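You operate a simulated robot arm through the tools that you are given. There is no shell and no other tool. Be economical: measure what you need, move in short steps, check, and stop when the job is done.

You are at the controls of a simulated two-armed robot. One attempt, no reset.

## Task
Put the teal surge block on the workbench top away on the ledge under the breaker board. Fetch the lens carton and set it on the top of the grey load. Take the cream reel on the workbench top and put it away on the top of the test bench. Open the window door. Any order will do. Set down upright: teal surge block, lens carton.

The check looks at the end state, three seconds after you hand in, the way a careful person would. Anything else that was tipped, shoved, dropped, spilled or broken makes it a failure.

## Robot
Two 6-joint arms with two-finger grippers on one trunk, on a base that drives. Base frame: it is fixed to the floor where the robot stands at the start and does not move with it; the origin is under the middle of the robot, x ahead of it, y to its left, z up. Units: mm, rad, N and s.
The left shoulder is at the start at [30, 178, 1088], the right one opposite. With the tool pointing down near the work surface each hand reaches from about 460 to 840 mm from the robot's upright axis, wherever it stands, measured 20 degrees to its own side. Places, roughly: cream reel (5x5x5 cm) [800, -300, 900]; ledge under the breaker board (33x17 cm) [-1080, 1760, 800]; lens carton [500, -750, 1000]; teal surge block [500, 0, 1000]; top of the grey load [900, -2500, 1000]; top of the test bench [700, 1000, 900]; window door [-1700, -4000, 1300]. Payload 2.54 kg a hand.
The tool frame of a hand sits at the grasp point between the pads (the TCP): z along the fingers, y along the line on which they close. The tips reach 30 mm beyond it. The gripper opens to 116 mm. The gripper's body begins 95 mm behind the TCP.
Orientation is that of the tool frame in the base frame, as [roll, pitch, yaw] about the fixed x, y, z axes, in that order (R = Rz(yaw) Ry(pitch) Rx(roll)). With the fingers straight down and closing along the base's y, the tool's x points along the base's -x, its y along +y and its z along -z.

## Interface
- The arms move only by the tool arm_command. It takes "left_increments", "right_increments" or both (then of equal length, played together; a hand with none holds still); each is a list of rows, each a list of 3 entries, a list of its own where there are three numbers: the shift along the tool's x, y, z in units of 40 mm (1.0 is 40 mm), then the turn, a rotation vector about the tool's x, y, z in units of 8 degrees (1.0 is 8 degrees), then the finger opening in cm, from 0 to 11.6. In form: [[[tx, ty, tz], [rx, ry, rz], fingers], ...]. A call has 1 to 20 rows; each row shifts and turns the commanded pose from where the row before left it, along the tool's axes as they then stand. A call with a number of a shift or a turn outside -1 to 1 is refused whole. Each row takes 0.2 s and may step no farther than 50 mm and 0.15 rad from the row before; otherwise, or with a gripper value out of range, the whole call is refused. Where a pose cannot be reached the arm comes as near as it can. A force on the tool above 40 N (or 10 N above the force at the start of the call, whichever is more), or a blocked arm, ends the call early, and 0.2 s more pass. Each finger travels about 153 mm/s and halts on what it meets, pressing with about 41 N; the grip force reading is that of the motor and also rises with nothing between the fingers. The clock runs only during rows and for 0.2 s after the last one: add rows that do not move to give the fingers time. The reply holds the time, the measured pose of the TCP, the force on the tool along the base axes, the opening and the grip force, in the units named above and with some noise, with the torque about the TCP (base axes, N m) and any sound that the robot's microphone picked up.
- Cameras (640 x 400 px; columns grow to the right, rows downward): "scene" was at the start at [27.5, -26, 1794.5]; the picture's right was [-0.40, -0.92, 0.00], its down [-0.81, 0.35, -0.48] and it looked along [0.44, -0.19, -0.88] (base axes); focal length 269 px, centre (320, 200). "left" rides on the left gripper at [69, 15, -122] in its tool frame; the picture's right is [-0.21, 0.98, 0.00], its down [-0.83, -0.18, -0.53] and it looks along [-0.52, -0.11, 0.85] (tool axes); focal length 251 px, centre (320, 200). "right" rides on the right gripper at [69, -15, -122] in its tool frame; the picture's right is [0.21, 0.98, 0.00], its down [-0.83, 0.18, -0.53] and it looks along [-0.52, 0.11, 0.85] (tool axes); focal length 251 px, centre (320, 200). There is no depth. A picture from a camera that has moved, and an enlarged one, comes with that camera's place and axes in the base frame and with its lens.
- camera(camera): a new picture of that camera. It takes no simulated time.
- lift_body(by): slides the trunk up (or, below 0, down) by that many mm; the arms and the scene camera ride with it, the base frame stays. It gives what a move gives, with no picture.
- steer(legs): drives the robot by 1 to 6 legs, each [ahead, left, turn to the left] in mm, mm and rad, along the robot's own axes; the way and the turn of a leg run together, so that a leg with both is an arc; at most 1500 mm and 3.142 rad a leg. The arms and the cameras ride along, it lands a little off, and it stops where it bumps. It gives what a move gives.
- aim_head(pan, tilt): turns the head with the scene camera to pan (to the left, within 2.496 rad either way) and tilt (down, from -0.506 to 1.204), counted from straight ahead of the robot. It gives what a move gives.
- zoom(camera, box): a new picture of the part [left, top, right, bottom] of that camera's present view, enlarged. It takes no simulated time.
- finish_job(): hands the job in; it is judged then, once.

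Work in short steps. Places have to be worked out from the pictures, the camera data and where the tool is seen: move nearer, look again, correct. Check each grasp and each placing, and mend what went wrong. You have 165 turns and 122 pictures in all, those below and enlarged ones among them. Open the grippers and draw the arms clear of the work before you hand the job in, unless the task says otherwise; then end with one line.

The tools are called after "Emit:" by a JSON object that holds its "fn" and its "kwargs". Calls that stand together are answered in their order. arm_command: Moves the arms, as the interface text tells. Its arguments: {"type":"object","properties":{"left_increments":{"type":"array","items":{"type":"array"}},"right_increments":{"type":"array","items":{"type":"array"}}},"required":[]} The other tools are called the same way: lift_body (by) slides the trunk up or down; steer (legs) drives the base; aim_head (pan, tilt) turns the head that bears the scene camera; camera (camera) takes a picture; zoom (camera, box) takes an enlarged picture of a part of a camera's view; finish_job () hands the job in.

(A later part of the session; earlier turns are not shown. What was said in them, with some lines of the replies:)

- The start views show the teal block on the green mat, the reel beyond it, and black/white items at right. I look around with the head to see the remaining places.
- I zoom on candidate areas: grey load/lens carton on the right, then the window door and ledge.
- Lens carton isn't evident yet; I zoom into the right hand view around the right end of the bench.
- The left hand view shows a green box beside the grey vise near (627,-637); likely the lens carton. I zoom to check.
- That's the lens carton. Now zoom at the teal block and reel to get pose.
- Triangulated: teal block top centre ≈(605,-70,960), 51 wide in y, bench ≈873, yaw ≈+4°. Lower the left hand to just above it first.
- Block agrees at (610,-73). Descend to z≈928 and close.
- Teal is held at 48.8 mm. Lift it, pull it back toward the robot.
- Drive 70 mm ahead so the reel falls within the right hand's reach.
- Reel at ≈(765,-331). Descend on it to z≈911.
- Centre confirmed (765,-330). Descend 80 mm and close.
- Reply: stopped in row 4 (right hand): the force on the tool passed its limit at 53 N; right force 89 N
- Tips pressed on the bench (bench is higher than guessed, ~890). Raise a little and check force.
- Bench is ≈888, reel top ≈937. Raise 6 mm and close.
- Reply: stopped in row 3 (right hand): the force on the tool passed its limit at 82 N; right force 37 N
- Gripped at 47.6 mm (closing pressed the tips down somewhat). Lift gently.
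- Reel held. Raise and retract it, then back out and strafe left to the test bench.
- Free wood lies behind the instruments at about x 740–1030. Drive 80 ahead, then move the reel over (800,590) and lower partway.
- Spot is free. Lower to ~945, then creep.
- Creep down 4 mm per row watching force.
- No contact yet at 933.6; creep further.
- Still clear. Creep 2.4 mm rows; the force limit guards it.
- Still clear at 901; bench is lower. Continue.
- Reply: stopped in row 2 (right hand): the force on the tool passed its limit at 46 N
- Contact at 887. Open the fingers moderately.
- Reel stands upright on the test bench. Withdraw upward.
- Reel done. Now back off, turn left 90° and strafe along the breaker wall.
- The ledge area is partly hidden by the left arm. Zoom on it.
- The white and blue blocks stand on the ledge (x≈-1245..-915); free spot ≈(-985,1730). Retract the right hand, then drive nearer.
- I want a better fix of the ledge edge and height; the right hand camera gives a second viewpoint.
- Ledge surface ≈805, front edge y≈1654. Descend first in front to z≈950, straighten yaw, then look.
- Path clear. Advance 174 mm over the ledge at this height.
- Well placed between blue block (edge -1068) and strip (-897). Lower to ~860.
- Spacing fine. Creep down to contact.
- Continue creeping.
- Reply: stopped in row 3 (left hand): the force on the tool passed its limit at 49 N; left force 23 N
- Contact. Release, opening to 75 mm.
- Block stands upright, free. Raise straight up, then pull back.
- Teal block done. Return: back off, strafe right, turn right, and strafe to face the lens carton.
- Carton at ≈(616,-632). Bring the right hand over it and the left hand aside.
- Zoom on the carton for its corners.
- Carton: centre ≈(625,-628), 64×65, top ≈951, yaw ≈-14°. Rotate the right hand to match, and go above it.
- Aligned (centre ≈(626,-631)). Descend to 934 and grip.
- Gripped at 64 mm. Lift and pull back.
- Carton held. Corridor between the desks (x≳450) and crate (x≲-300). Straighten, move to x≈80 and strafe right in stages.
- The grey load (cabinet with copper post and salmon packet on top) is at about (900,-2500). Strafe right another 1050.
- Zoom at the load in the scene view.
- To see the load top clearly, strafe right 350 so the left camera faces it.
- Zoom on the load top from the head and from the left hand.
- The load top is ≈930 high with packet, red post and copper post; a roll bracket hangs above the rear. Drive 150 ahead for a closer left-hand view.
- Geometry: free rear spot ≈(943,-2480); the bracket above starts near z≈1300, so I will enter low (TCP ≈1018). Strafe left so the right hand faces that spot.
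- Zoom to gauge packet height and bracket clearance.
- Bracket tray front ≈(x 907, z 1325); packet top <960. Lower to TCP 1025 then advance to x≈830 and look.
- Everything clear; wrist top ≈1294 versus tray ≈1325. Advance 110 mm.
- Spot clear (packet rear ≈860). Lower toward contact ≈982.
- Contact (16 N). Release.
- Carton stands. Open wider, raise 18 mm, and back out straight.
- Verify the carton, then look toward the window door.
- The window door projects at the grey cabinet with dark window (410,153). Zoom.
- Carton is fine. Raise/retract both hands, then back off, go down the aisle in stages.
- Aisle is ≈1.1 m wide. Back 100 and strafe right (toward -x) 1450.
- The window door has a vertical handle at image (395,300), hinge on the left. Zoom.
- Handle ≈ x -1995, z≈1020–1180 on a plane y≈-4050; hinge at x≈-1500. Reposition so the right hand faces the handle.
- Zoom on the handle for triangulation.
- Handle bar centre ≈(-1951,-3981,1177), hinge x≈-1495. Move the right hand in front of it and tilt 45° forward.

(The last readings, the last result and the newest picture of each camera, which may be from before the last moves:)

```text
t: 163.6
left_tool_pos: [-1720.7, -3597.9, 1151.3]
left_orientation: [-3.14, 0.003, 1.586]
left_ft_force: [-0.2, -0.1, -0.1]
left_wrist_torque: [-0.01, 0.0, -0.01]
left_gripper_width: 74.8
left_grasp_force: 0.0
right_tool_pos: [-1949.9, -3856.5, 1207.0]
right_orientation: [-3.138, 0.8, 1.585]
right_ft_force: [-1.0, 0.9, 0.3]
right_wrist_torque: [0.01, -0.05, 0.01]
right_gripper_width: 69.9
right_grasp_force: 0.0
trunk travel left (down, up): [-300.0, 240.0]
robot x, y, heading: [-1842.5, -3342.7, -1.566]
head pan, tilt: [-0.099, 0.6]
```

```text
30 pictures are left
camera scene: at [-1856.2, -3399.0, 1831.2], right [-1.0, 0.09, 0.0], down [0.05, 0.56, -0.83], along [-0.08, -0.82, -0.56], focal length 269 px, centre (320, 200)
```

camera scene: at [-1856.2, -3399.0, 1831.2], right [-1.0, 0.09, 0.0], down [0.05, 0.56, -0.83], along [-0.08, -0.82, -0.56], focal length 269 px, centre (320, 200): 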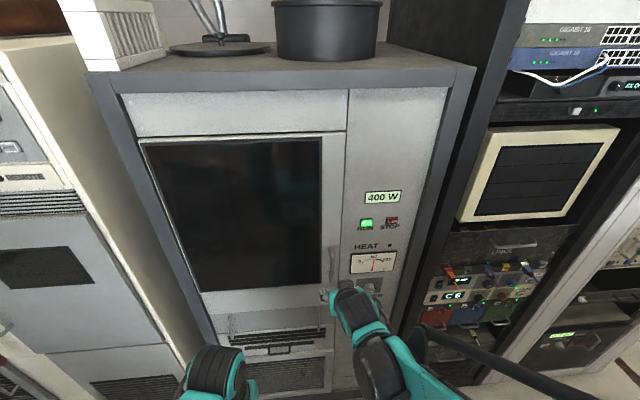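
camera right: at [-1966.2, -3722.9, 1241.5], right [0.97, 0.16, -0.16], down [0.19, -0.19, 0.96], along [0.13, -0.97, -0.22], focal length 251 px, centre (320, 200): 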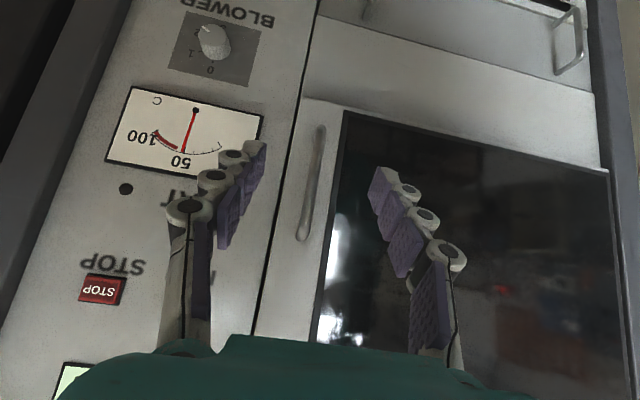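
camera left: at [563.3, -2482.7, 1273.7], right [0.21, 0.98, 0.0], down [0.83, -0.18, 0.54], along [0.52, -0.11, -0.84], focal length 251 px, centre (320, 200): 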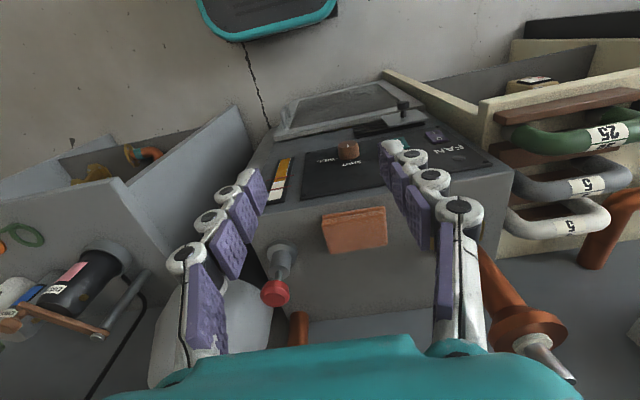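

Bar at ≈(-1944,y,1165), centred between the fingers. Advance to y≈-3972 and look.

Emit:
{"fn": "arm_command", "kwargs": {"right_increments": [[[-0.54, 0.05, 0.82], [0, 0, 0], 7], [[-0.54, 0.05, 0.82], [0, 0, 0], 7], [[-0.4, 0.05, 0.6], [0, 0, 0], 7]]}}

Emit:
{"fn": "camera", "kwargs": {"camera": "right"}}

```text
t: 164.4
left_tool_pos: [-1719.1, -3598.8, 1151.5]
left_orientation: [-3.141, 0.004, 1.586]
left_ft_force: [0.3, 0.3, 0.0]
left_wrist_torque: [0.02, 0.0, 0.02]
left_gripper_width: 75.2
left_grasp_force: 0.1
right_tool_pos: [-1941.8, -3966.1, 1184.8]
right_orientation: [-3.141, 0.797, 1.585]
right_ft_force: [-0.2, -0.5, -0.7]
right_wrist_torque: [0.02, 0.02, 0.02]
right_gripper_width: 69.7
right_grasp_force: 0.1
trunk travel left (down, up): [-300.0, 240.0]
robot x, y, heading: [-1845.7, -3341.6, -1.564]
head pan, tilt: [-0.099, 0.6]
```

```text
29 pictures are left
camera right: at [-1958.5, -3832.3, 1220.1], right [0.97, 0.16, -0.16], down [0.19, -0.19, 0.96], along [0.13, -0.97, -0.22], focal length 251 px, centre (320, 200)
```

right: 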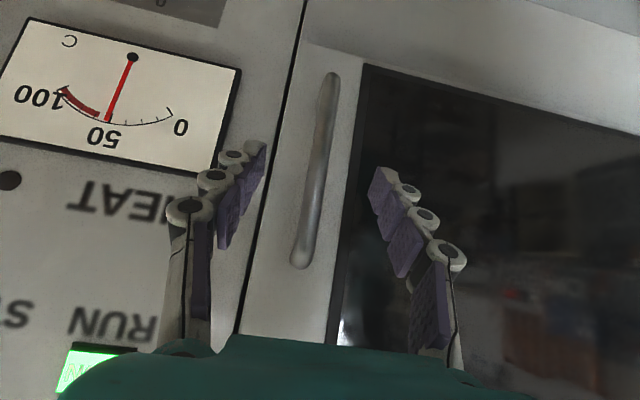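

Bar is ≈-3995 in y. Advance ~20 mm and close.

Emit:
{"fn": "arm_command", "kwargs": {"right_increments": [[[-0.34, -0.05, 0.35], [0, 0, 0], 7], [[0, 0, 0], [0, 0, 0], 4], [[0, 0, 0], [0, 0, 0], 1], [[0, 0, 0], [0, 0, 0], 0.5], [[0, 0, 0], [0, 0, 0], 0.5]]}}

Emit:
{"fn": "camera", "kwargs": {"camera": "right"}}

```text
t: 165.6
left_tool_pos: [-1719.7, -3598.1, 1151.6]
left_orientation: [-3.14, 0.003, 1.588]
left_ft_force: [0.3, 0.7, 0.0]
left_wrist_torque: [0.0, 0.01, 0.0]
left_gripper_width: 75.0
left_grasp_force: 0.1
right_tool_pos: [-1943.1, -3983.3, 1186.7]
right_orientation: [-3.137, 0.799, 1.584]
right_ft_force: [-0.6, 0.0, 4.4]
right_wrist_torque: [0.07, 0.04, 0.04]
right_gripper_width: 10.0
right_grasp_force: 36.0
trunk travel left (down, up): [-300.0, 240.0]
robot x, y, heading: [-1845.8, -3342.1, -1.565]
head pan, tilt: [-0.099, 0.6]
```

```text
28 pictures are left
camera right: at [-1960.8, -3849.1, 1220.5], right [0.97, 0.16, -0.16], down [0.19, -0.19, 0.96], along [0.13, -0.97, -0.22], focal length 251 px, centre (320, 200)
```

right: 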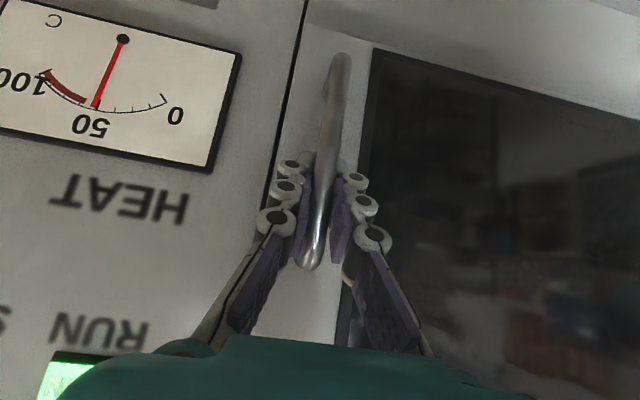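

Handle gripped (10 mm). Pull along the arc ~12° and check.

Emit:
{"fn": "arm_command", "kwargs": {"right_increments": [[[0.27, 0.04, -0.28], [0, 0, 0], 0.5], [[0.27, 0.04, -0.28], [0, 0, 0], 0.5], [[0.538, 0.137, -0.554], [0, 0, 0], 0.5], [[0.531, 0.19, -0.547], [0, 0, 0], 0.5]]}}

Emit:
{"fn": "camera", "kwargs": {"camera": "right"}}

```text
t: 166.6
left_tool_pos: [-1717.1, -3599.0, 1152.1]
left_orientation: [-3.14, 0.003, 1.587]
left_ft_force: [0.3, 0.3, 0.4]
left_wrist_torque: [0.0, 0.03, -0.01]
left_gripper_width: 75.0
left_grasp_force: 0.0
right_tool_pos: [-1926.0, -3890.4, 1185.0]
right_orientation: [-3.139, 0.797, 1.587]
right_ft_force: [15.3, -3.5, -11.0]
right_wrist_torque: [0.4, -0.12, -0.03]
right_gripper_width: 10.1
right_grasp_force: 36.1
trunk travel left (down, up): [-300.0, 240.0]
robot x, y, heading: [-1843.0, -3340.9, -1.565]
head pan, tilt: [-0.099, 0.6]
```

```text
27 pictures are left
camera right: at [-1941.9, -3756.2, 1220.8], right [0.97, 0.16, -0.16], down [0.19, -0.19, 0.96], along [0.13, -0.97, -0.22], focal length 251 px, centre (320, 200)
```

right: 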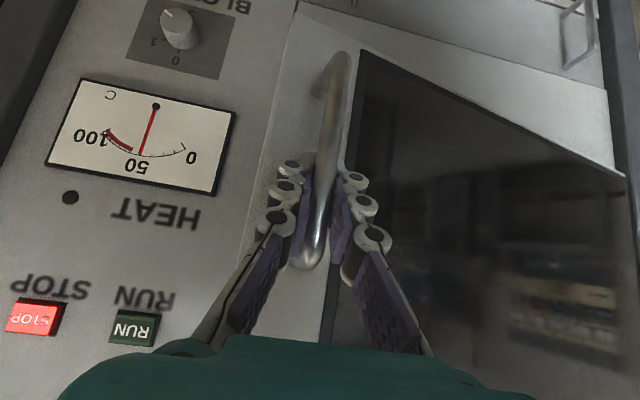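

Door swings freely (interlock lamp changed, as expected). Continue pulling, with a bit more +x.

Emit:
{"fn": "arm_command", "kwargs": {"right_increments": [[[0.523, 0.33, -0.538], [0, 0, 0], 0.5], [[0.505, 0.35, -0.52], [0, 0, 0], 0.5], [[0.488, 0.4, -0.5], [0, 0, 0], 0.5], [[0.47, 0.45, -0.484], [0, 0, 0], 0.5]]}}

Emit:
{"fn": "camera", "kwargs": {"camera": "scene"}}

```text
t: 167.6
left_tool_pos: [-1717.7, -3597.8, 1152.6]
left_orientation: [-3.14, 0.004, 1.586]
left_ft_force: [0.5, -0.2, -0.3]
left_wrist_torque: [0.03, 0.04, 0.01]
left_gripper_width: 75.1
left_grasp_force: 0.1
right_tool_pos: [-1867.6, -3775.9, 1185.3]
right_orientation: [-3.136, 0.798, 1.587]
right_ft_force: [1.2, 0.3, -0.3]
right_wrist_torque: [0.01, -0.06, 0.16]
right_gripper_width: 9.9
right_grasp_force: 35.9
trunk travel left (down, up): [-300.0, 240.0]
robot x, y, heading: [-1844.9, -3342.9, -1.565]
head pan, tilt: [-0.099, 0.6]
```

```text
26 pictures are left
camera scene: at [-1854.5, -3399.5, 1831.2], right [-1.0, 0.09, 0.0], down [0.05, 0.56, -0.83], along [-0.08, -0.82, -0.56], focal length 269 px, centre (320, 200)
```

scene: 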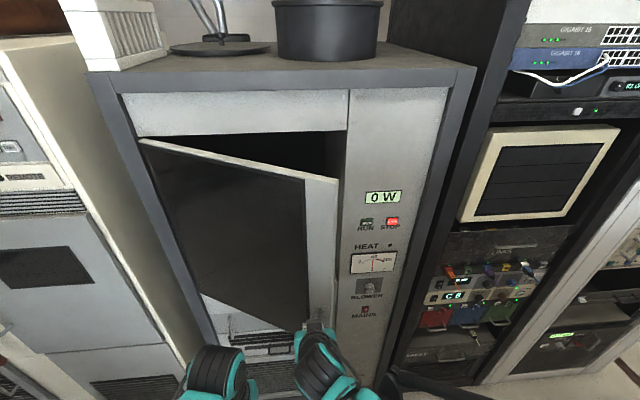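

Door is ~30° open. Release the handle, back off, and shift right past the door edge.

Emit:
{"fn": "arm_command", "kwargs": {"right_increments": [[[0, 0, 0], [0, 0, 0], 4], [[0, 0, 0], [0, 0, 0], 7], [[0.6, 0, -0.6], [0, 0, 0], 7], [[0.6, 0, -0.6], [0, 0, 0], 7], [[0, -0.9, 0], [0, 0, 0], 5], [[0, -0.9, 0], [0, 0, 0], 3], [[0, -0.9, 0], [0, 0, 0], 1], [[0, -0.9, 0], [0, 0, 0], 0.5]]}}

Emit:
{"fn": "camera", "kwargs": {"camera": "right"}}

Emit:
{"fn": "camera", "kwargs": {"camera": "scene"}}

```text
t: 169.4
left_tool_pos: [-1719.1, -3597.8, 1152.9]
left_orientation: [3.142, 0.003, 1.587]
left_ft_force: [0.2, -0.7, -0.4]
left_wrist_torque: [-0.01, 0.02, -0.01]
left_gripper_width: 75.1
left_grasp_force: 0.0
right_tool_pos: [-2013.3, -3710.2, 1186.7]
right_orientation: [-3.138, 0.801, 1.586]
right_ft_force: [-0.2, 0.8, 0.1]
right_wrist_torque: [0.01, 0.03, -0.01]
right_gripper_width: 5.1
right_grasp_force: 0.0
trunk travel left (down, up): [-300.0, 240.0]
robot x, y, heading: [-1848.9, -3340.0, -1.563]
head pan, tilt: [-0.099, 0.6]
```

```text
25 pictures are left
camera right: at [-2030.0, -3575.4, 1221.3], right [0.97, 0.16, -0.16], down [0.19, -0.19, 0.96], along [0.13, -0.97, -0.22], focal length 251 px, centre (320, 200)
```

right: 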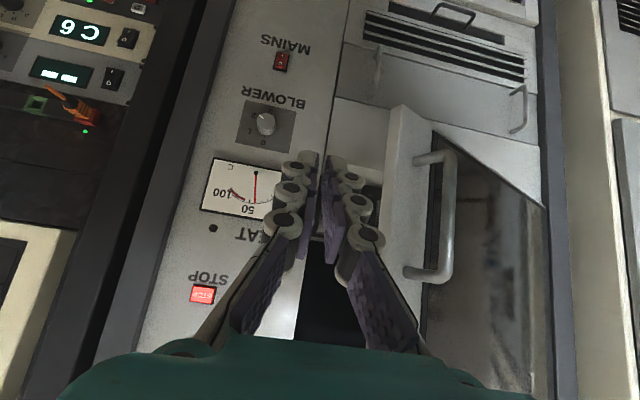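

```text
24 pictures are left
camera scene: at [-1855.4, -3399.1, 1831.3], right [-1.0, 0.09, 0.0], down [0.05, 0.56, -0.83], along [-0.08, -0.82, -0.56], focal length 269 px, centre (320, 200)
```

scene: 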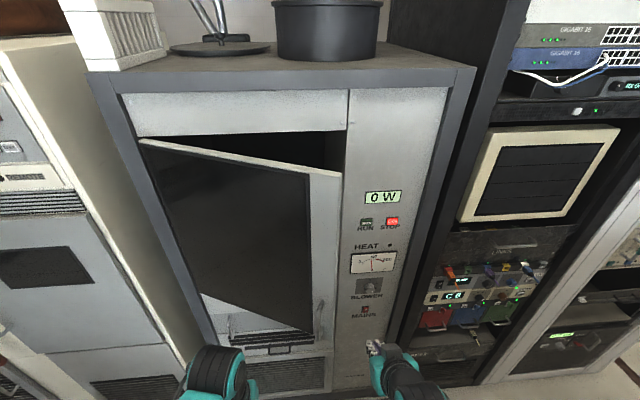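

Hand is right of the door edge. Insert it forward 150 mm beside the edge.

Emit:
{"fn": "arm_command", "kwargs": {"right_increments": [[[-0.65, 0, 0.67], [0, 0, 0], 0.5], [[-0.65, 0, 0.67], [0, 0, 0], 0.5], [[-0.65, 0, 0.67], [0, 0, 0], 0.5], [[-0.65, 0, 0.67], [0, 0, 0], 0.5]]}}

Emit:
{"fn": "camera", "kwargs": {"camera": "right"}}

```text
t: 170.4
left_tool_pos: [-1718.3, -3599.5, 1153.0]
left_orientation: [-3.141, 0.002, 1.585]
left_ft_force: [0.4, -1.0, -0.1]
left_wrist_torque: [0.02, 0.02, 0.0]
left_gripper_width: 75.1
left_grasp_force: 0.0
right_tool_pos: [-2012.0, -3859.7, 1183.8]
right_orientation: [-3.14, 0.795, 1.584]
right_ft_force: [-0.3, 0.1, 0.3]
right_wrist_torque: [-0.02, 0.02, 0.02]
right_gripper_width: 5.2
right_grasp_force: 0.0
trunk travel left (down, up): [-300.0, 240.0]
robot x, y, heading: [-1850.2, -3341.1, -1.562]
head pan, tilt: [-0.099, 0.6]
```

```text
23 pictures are left
camera right: at [-2029.2, -3726.0, 1219.8], right [0.97, 0.16, -0.16], down [0.19, -0.19, 0.96], along [0.13, -0.97, -0.22], focal length 251 px, centre (320, 200)
```

right: 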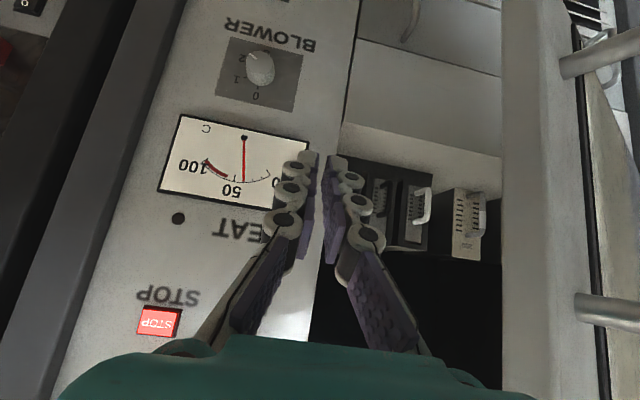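

Fingers are behind the door. Push toward +x with the arm, 160 mm.

Emit:
{"fn": "arm_command", "kwargs": {"right_increments": [[[0, 0.7, 0], [0, 0, 0], 0.5], [[0, 0.7, 0], [0, 0, 0], 0.5], [[0, 0.7, 0], [0, 0, 0], 0.5], [[0, 0.7, 0], [0, 0, 0], 0.5], [[0, 0.7, 0], [0, 0, 0], 0.5], [[0, 0.7, 0], [0, 0, 0], 0.5]]}}

Emit:
{"fn": "camera", "kwargs": {"camera": "scene"}}

```text
t: 171.1
left_tool_pos: [-1719.2, -3596.9, 1152.4]
left_orientation: [3.139, 0.006, 1.586]
left_ft_force: [0.8, 0.5, 0.7]
left_wrist_torque: [0.02, 0.04, 0.02]
left_gripper_width: 75.1
left_grasp_force: 0.0
right_tool_pos: [-1952.1, -3854.7, 1184.0]
right_orientation: [-3.126, 0.794, 1.583]
right_ft_force: [-12.2, 4.7, 4.9]
right_wrist_torque: [-0.03, -0.57, 0.52]
right_gripper_width: 0.0
right_grasp_force: 0.0
trunk travel left (down, up): [-300.0, 240.0]
robot x, y, heading: [-1847.9, -3339.1, -1.567]
head pan, tilt: [-0.099, 0.6]
stopped in row 3 (right hand): the force on the tool passed its limit at 57 N (the readings are from after the stop); the commanded pose is now the measured one
```

```text
22 pictures are left
camera scene: at [-1858.1, -3397.9, 1831.3], right [-1.0, 0.09, 0.0], down [0.05, 0.56, -0.83], along [-0.08, -0.82, -0.56], focal length 269 px, centre (320, 200)
```

scene: 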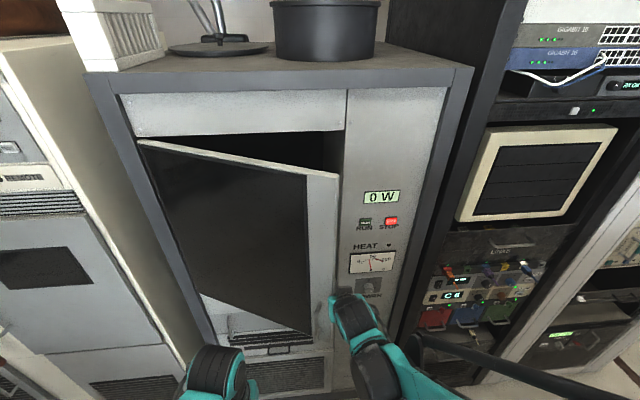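

The push met the door edge at a poor angle. Try slow diagonal pushing (+x,+y).

Emit:
{"fn": "arm_command", "kwargs": {"right_increments": [[[0.12, 0.18, -0.125], [0, 0, 0], 0], [[0.12, 0.18, -0.125], [0, 0, 0], 0], [[0.12, 0.18, -0.125], [0, 0, 0], 0], [[0.12, 0.18, -0.125], [0, 0, 0], 0], [[0.12, 0.18, -0.125], [0, 0, 0], 0], [[0.12, 0.18, -0.125], [0, 0, 0], 0]]}}

Emit:
{"fn": "camera", "kwargs": {"camera": "right"}}

```text
t: 171.8
left_tool_pos: [-1723.3, -3596.8, 1152.9]
left_orientation: [3.14, 0.005, 1.583]
left_ft_force: [0.6, 0.0, -0.2]
left_wrist_torque: [0.03, 0.03, 0.02]
left_gripper_width: 74.8
left_grasp_force: 0.1
right_tool_pos: [-1942.8, -3837.2, 1184.0]
right_orientation: [-3.119, 0.787, 1.583]
right_ft_force: [-23.6, 12.2, 5.5]
right_wrist_torque: [-0.28, -1.02, 1.03]
right_gripper_width: 0.0
right_grasp_force: 28.3
trunk travel left (down, up): [-300.0, 240.0]
robot x, y, heading: [-1847.4, -3339.2, -1.568]
head pan, tilt: [-0.099, 0.6]
stopped in row 3 (right hand): the force on the tool passed its limit at 44 N (the readings are from after the stop); the commanded pose is now the measured one
```

```text
21 pictures are left
camera right: at [-1957.5, -3702.6, 1220.0], right [0.98, 0.14, -0.17], down [0.2, -0.2, 0.96], along [0.1, -0.97, -0.23], focal length 251 px, centre (320, 200)
```

right: 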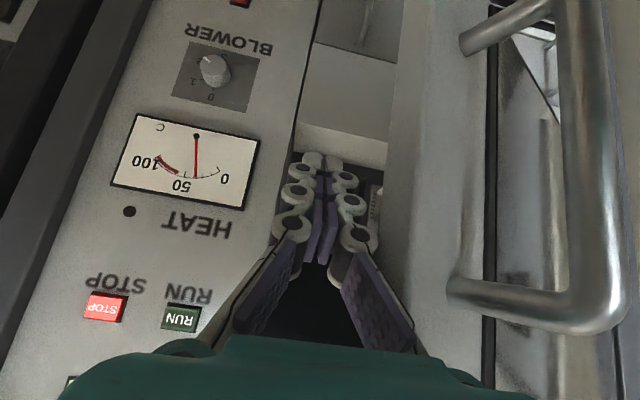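

The gripper body presses the edge end-on. Back off, yaw the hand 40° so fingers hook behind the door, and move the left hand out of the swing.

Emit:
{"fn": "arm_command", "kwargs": {"right_increments": [[[0, -0.9, 0], [0, 0, 0], 0], [[0, -0.9, 0], [0, 0, 0], 0], [[0, 0, 0], [-0.717, 0, -0.697], 0], [[0, 0, 0], [-0.717, 0, -0.697], 0], [[0, 0, 0], [-0.717, 0, -0.697], 0], [[0, 0, 0], [-0.717, 0, -0.697], 0], [[0, 0, 0], [-0.717, 0, -0.697], 0]], "left_increments": [[[0.3, 0.8, 0], [0, 0, 0], 7.5], [[0.3, 0.8, 0], [0, 0, 0], 7.5], [[0.3, 0.8, 0], [0, 0, 0], 7.5], [[0.3, 0.8, 0], [0, 0, 0], 7.5], [[0.3, 0.8, 0], [0, 0, 0], 7.5], [[0, 0.8, 0], [0, 0, 0], 7.5], [[0, 0.8, 0], [0, 0, 0], 7.5]]}}

Emit:
{"fn": "camera", "kwargs": {"camera": "right"}}

```text
t: 173.4
left_tool_pos: [-1494.8, -3535.4, 1152.4]
left_orientation: [3.141, 0.003, 1.583]
left_ft_force: [0.7, -0.2, 0.0]
left_wrist_torque: [0.05, 0.03, 0.02]
left_gripper_width: 74.8
left_grasp_force: 0.1
right_tool_pos: [-2010.6, -3841.5, 1184.9]
right_orientation: [-3.139, 0.782, 2.274]
right_ft_force: [0.1, -1.0, -0.8]
right_wrist_torque: [0.01, -0.02, 0.01]
right_gripper_width: 0.0
right_grasp_force: 28.8
trunk travel left (down, up): [-300.0, 240.0]
robot x, y, heading: [-1849.7, -3339.6, -1.566]
head pan, tilt: [-0.099, 0.6]
```

```text
20 pictures are left
camera right: at [-2109.0, -3748.5, 1221.3], right [0.65, 0.74, -0.16], down [0.28, -0.04, 0.96], along [0.71, -0.67, -0.23], focal length 251 px, centre (320, 200)
```

right: 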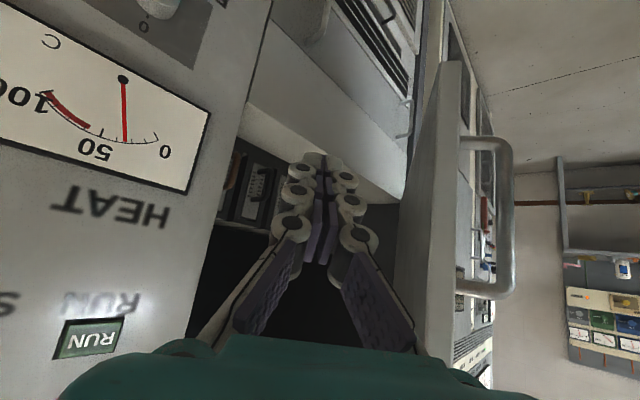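

Fingers point behind the door. Move in +x, then pull along the opening tangent.

Emit:
{"fn": "arm_command", "kwargs": {"right_increments": [[[-0.31, 0.573, 0.307], [0, 0, 0], 0], [[-0.31, 0.573, 0.307], [0, 0, 0], 0], [[-0.31, 0.573, 0.307], [0, 0, 0], 0], [[-0.2, 0.37, 0.2], [0, 0, 0], 0], [[0.078, 0.358, -0.077], [0, 0, 0], 0], [[0.078, 0.358, -0.077], [0, 0, 0], 0], [[0.078, 0.358, -0.077], [0, 0, 0], 0], [[0.078, 0.358, -0.077], [0, 0, 0], 0]]}}

Emit:
{"fn": "camera", "kwargs": {"camera": "right"}}

```text
t: 175.2
left_tool_pos: [-1495.8, -3535.3, 1153.7]
left_orientation: [-3.14, 0.005, 1.583]
left_ft_force: [1.1, 1.0, 0.4]
left_wrist_torque: [-0.01, -0.03, 0.02]
left_gripper_width: 75.1
left_grasp_force: 0.1
right_tool_pos: [-1871.6, -3785.5, 1185.4]
right_orientation: [-3.134, 0.782, 2.272]
right_ft_force: [0.9, -0.5, -0.5]
right_wrist_torque: [-0.03, 0.01, -0.03]
right_gripper_width: 0.0
right_grasp_force: 28.8
trunk travel left (down, up): [-300.0, 240.0]
robot x, y, heading: [-1846.9, -3341.8, -1.568]
head pan, tilt: [-0.099, 0.6]
```

```text
19 pictures are left
camera right: at [-1971.0, -3691.8, 1221.6], right [0.65, 0.74, -0.16], down [0.28, -0.04, 0.96], along [0.71, -0.67, -0.23], focal length 251 px, centre (320, 200)
```

right: 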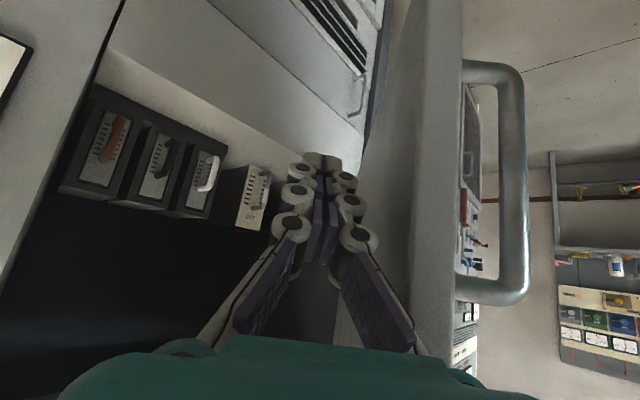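

Working with near-zero force. Continue pushing along tool y ~145 mm.

Emit:
{"fn": "arm_command", "kwargs": {"right_increments": [[[0, 0.45, 0], [0, 0, 0], 0], [[0, 0.45, 0], [0, 0, 0], 0], [[0, 0.45, 0], [0, 0, 0], 0], [[0, 0.45, 0], [0, 0, 0], 0], [[0, 0.45, 0], [0, 0, 0], 0], [[0, 0.45, 0], [0, 0, 0], 0], [[0, 0.45, 0], [0, 0, 0], 0], [[0, 0.45, 0], [0, 0, 0], 0]]}}

Emit:
{"fn": "camera", "kwargs": {"camera": "scene"}}

```text
t: 177.0
left_tool_pos: [-1498.2, -3530.7, 1155.2]
left_orientation: [3.139, 0.007, 1.581]
left_ft_force: [-0.4, 0.0, 0.5]
left_wrist_torque: [0.01, -0.02, 0.02]
left_gripper_width: 75.1
left_grasp_force: 0.1
right_tool_pos: [-1764.4, -3687.2, 1184.8]
right_orientation: [-3.134, 0.786, 2.272]
right_ft_force: [-20.5, 27.2, -17.0]
right_wrist_torque: [-3.53, -1.58, 0.82]
right_gripper_width: 0.0
right_grasp_force: 28.8
trunk travel left (down, up): [-300.0, 240.0]
robot x, y, heading: [-1844.0, -3342.8, -1.565]
head pan, tilt: [-0.099, 0.6]
```

```text
18 pictures are left
camera scene: at [-1860.5, -3393.4, 1831.3], right [-1.0, 0.09, 0.0], down [0.06, 0.56, -0.83], along [-0.08, -0.82, -0.56], focal length 269 px, centre (320, 200)
```

scene: 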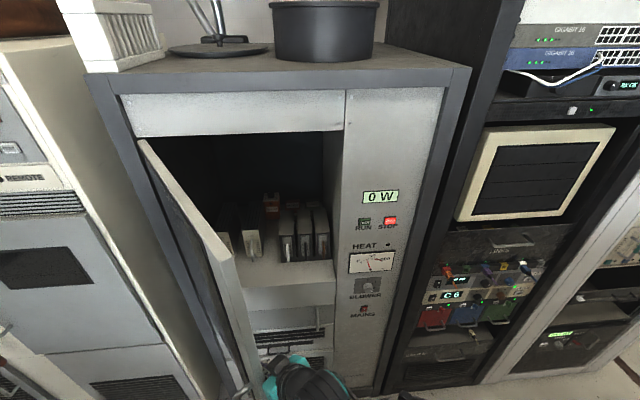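

Door is ~65° open; the edge end presses the hand radially. Ease back 30 mm in +y, then strafe left to push it further.

Emit:
{"fn": "arm_command", "kwargs": {"right_increments": [[[0.2, 0.2, -0.2], [0, 0, 0], 0], [[0.2, 0.2, -0.2], [0, 0, 0], 0], [[0, 0, 0], [0, 0, 0], 0]]}}

Emit:
{"fn": "steer", "kwargs": {"legs": [[0, 110, 0]]}}

Emit:
{"fn": "camera", "kwargs": {"camera": "scene"}}

Emit:
{"fn": "camera", "kwargs": {"camera": "right"}}

```text
t: 177.8
left_tool_pos: [-1496.3, -3535.7, 1153.3]
left_orientation: [3.141, 0.003, 1.581]
left_ft_force: [0.2, 0.2, -0.5]
left_wrist_torque: [0.02, 0.0, -0.01]
left_gripper_width: 74.9
left_grasp_force: 0.0
right_tool_pos: [-1763.3, -3665.1, 1182.8]
right_orientation: [-3.134, 0.783, 2.272]
right_ft_force: [0.1, -1.1, -0.8]
right_wrist_torque: [-0.01, 0.03, -0.03]
right_gripper_width: 0.0
right_grasp_force: 28.4
trunk travel left (down, up): [-300.0, 240.0]
robot x, y, heading: [-1849.3, -3342.2, -1.57]
head pan, tilt: [-0.099, 0.6]
```

```text
t: 178.8
left_tool_pos: [-1447.9, -3530.7, 1153.2]
left_orientation: [-3.137, 0.008, 1.584]
left_ft_force: [1.6, 0.2, -0.3]
left_wrist_torque: [-0.07, 0.13, 0.0]
left_gripper_width: 75.1
left_grasp_force: 0.2
right_tool_pos: [-1717.7, -3657.9, 1182.1]
right_orientation: [-3.128, 0.779, 2.284]
right_ft_force: [-3.6, 11.6, -5.5]
right_wrist_torque: [-1.38, -0.4, 0.13]
right_gripper_width: 0.0
right_grasp_force: 29.1
trunk travel left (down, up): [-300.0, 240.0]
robot x, y, heading: [-1800.7, -3338.6, -1.565]
head pan, tilt: [-0.099, 0.6]
stopped in leg 1: the force on the tool passed its limit at 172 N (the readings are from after the stop); the commanded pose is now the measured one
```

```text
17 pictures are left
camera scene: at [-1806.0, -3393.6, 1831.2], right [-1.0, 0.1, 0.0], down [0.05, 0.56, -0.83], along [-0.08, -0.82, -0.56], focal length 269 px, centre (320, 200)
```

scene: 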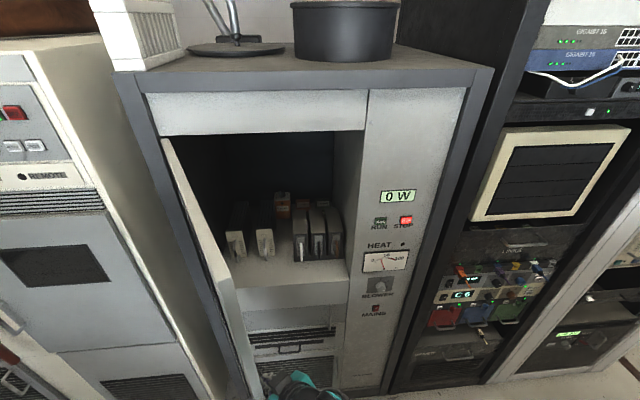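

```text
16 pictures are left
camera right: at [-1816.5, -3565.7, 1219.6], right [0.65, 0.75, -0.16], down [0.28, -0.04, 0.96], along [0.71, -0.67, -0.23], focal length 251 px, centre (320, 200)
```

right: 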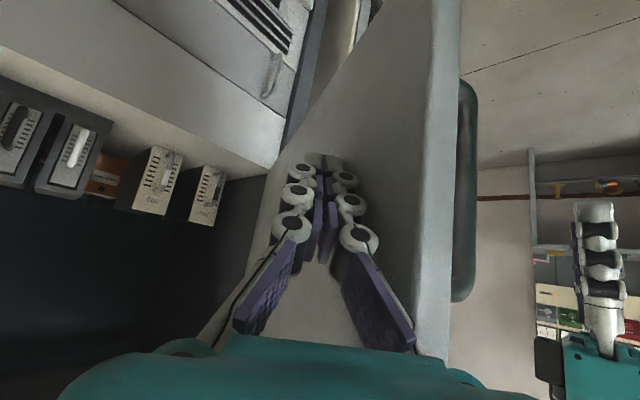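

Door ≈67°. The edge jams against the gripper body again, so free it radially, then push using small tangential base moves.

Emit:
{"fn": "arm_command", "kwargs": {"right_increments": [[[0.3, 0.14, -0.3], [0, 0, 0], 0], [[0.3, 0.14, -0.3], [0, 0, 0], 0], [[0, 0, 0], [0, 0, 0], 0]]}}

Emit:
{"fn": "steer", "kwargs": {"legs": [[-30, 75, 0]]}}

Emit:
{"fn": "camera", "kwargs": {"camera": "right"}}

```text
t: 179.6
left_tool_pos: [-1452.9, -3537.1, 1152.8]
left_orientation: [3.14, 0.005, 1.584]
left_ft_force: [0.3, -0.2, 0.0]
left_wrist_torque: [0.05, 0.01, 0.03]
left_gripper_width: 75.1
left_grasp_force: 0.1
right_tool_pos: [-1735.7, -3628.8, 1180.7]
right_orientation: [-3.135, 0.782, 2.277]
right_ft_force: [0.7, -0.3, 0.2]
right_wrist_torque: [0.01, 0.0, 0.03]
right_gripper_width: 0.0
right_grasp_force: 28.6
trunk travel left (down, up): [-300.0, 240.0]
robot x, y, heading: [-1801.4, -3343.8, -1.567]
head pan, tilt: [-0.099, 0.6]
```

```text
t: 180.6
left_tool_pos: [-1376.3, -3503.3, 1153.6]
left_orientation: [-3.14, 0.005, 1.583]
left_ft_force: [0.8, -0.1, -0.1]
left_wrist_torque: [0.06, 0.03, -0.03]
left_gripper_width: 75.1
left_grasp_force: 0.0
right_tool_pos: [-1659.5, -3597.5, 1180.0]
right_orientation: [-3.13, 0.782, 2.28]
right_ft_force: [0.7, 0.7, -0.7]
right_wrist_torque: [-0.01, 0.05, -0.05]
right_gripper_width: 0.0
right_grasp_force: 28.4
trunk travel left (down, up): [-300.0, 240.0]
robot x, y, heading: [-1727.1, -3308.2, -1.563]
head pan, tilt: [-0.099, 0.6]
```

```text
15 pictures are left
camera right: at [-1758.3, -3504.3, 1218.3], right [0.65, 0.75, -0.16], down [0.28, -0.04, 0.96], along [0.71, -0.67, -0.23], focal length 251 px, centre (320, 200)
```

right: 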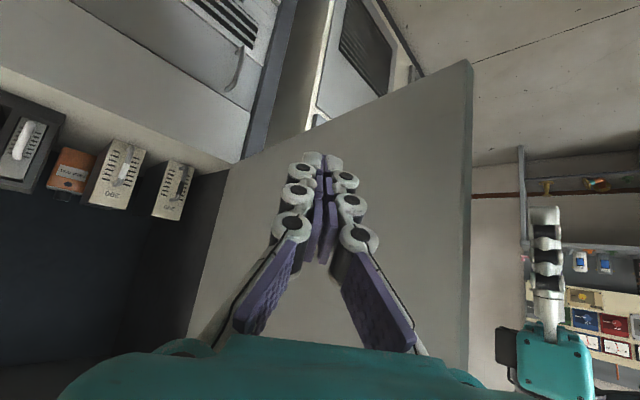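

Door ≈80° with no load. One more gentle push.

Emit:
{"fn": "steer", "kwargs": {"legs": [[-5, 50, 0]]}}

Emit:
{"fn": "camera", "kwargs": {"camera": "right"}}

```text
t: 181.6
left_tool_pos: [-1327.5, -3499.4, 1153.4]
left_orientation: [-3.14, 0.002, 1.583]
left_ft_force: [1.0, -0.1, -0.6]
left_wrist_torque: [-0.02, 0.02, 0.02]
left_gripper_width: 75.2
left_grasp_force: 0.0
right_tool_pos: [-1611.1, -3591.5, 1181.5]
right_orientation: [-3.131, 0.782, 2.28]
right_ft_force: [-0.6, -0.3, 0.3]
right_wrist_torque: [-0.02, 0.06, -0.03]
right_gripper_width: 0.0
right_grasp_force: 28.3
trunk travel left (down, up): [-300.0, 240.0]
robot x, y, heading: [-1677.0, -3307.1, -1.569]
head pan, tilt: [-0.099, 0.6]
```

```text
14 pictures are left
camera right: at [-1709.0, -3499.4, 1218.3], right [0.65, 0.75, -0.16], down [0.28, -0.04, 0.96], along [0.71, -0.66, -0.23], focal length 251 px, centre (320, 200)
```

right: 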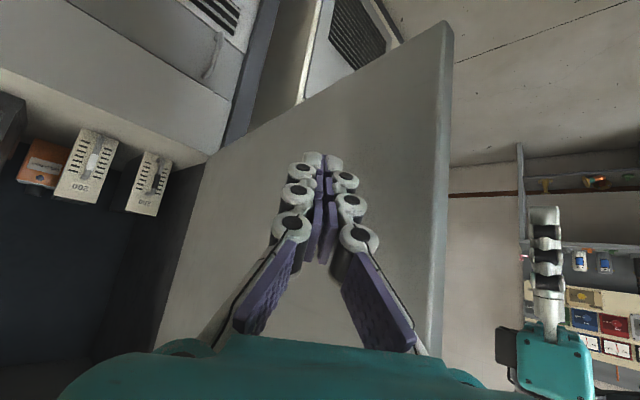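

Door ≈83°. Draw the right hand away from it and check the door stays.

Emit:
{"fn": "arm_command", "kwargs": {"right_increments": [[[0.31, -0.51, -0.3], [0, 0, 0], 2], [[0.31, -0.51, -0.3], [0, 0, 0], 5], [[0.31, -0.51, -0.3], [0, 0, 0], 8], [[0.31, -0.51, -0.3], [0, 0, 0], 8], [[0.31, -0.51, -0.3], [0, 0, 0], 8], [[0, 0, 0], [0, 0, 0], 8], [[0, 0, 0], [0, 0, 0], 8]]}}

Emit:
{"fn": "aim_head", "kwargs": {"pan": 0.1, "tilt": 0.7}}

Emit:
{"fn": "camera", "kwargs": {"camera": "scene"}}

```text
t: 183.2
left_tool_pos: [-1326.8, -3499.5, 1153.4]
left_orientation: [3.14, 0.005, 1.583]
left_ft_force: [0.2, 0.4, -0.7]
left_wrist_torque: [-0.01, 0.03, 0.01]
left_gripper_width: 75.0
left_grasp_force: 0.1
right_tool_pos: [-1744.8, -3594.7, 1177.5]
right_orientation: [-3.132, 0.782, 2.28]
right_ft_force: [0.4, 0.1, -0.1]
right_wrist_torque: [-0.02, -0.01, 0.01]
right_gripper_width: 79.8
right_grasp_force: 0.0
trunk travel left (down, up): [-300.0, 240.0]
robot x, y, heading: [-1676.2, -3303.9, -1.565]
head pan, tilt: [-0.099, 0.6]
```

```text
t: 183.9
left_tool_pos: [-1327.8, -3498.7, 1153.8]
left_orientation: [-3.141, 0.004, 1.583]
left_ft_force: [-0.1, -0.3, 0.8]
left_wrist_torque: [0.01, -0.02, 0.03]
left_gripper_width: 75.2
left_grasp_force: 0.0
right_tool_pos: [-1745.6, -3593.6, 1178.0]
right_orientation: [-3.135, 0.781, 2.277]
right_ft_force: [0.6, 0.8, -0.3]
right_wrist_torque: [0.01, 0.04, 0.0]
right_gripper_width: 80.0
right_grasp_force: 0.0
trunk travel left (down, up): [-300.0, 240.0]
robot x, y, heading: [-1679.3, -3305.0, -1.565]
head pan, tilt: [0.099, 0.7]
```

```text
13 pictures are left
camera scene: at [-1671.6, -3360.0, 1822.6], right [-0.99, -0.1, 0.0], down [-0.07, 0.64, -0.77], along [0.08, -0.76, -0.64], focal length 269 px, centre (320, 200)
```

scene: 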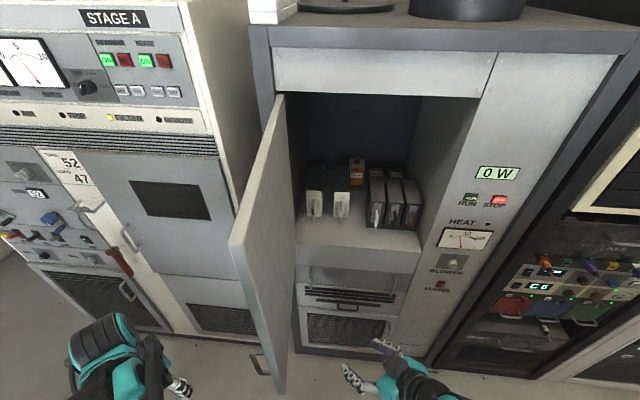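

The window door stands wide open and stays there. Both hands are open and clear, and the reel, surge block and carton were each checked after release, so I hand in.

Emit:
{"fn": "finish_job", "kwargs": {}}

```text
The job is handed in.
```

The job is handed in: the teal surge block stands upright on the ledge, the lens carton stands upright on the grey load, the cream reel is on the test bench, and the window door is open about 83°.
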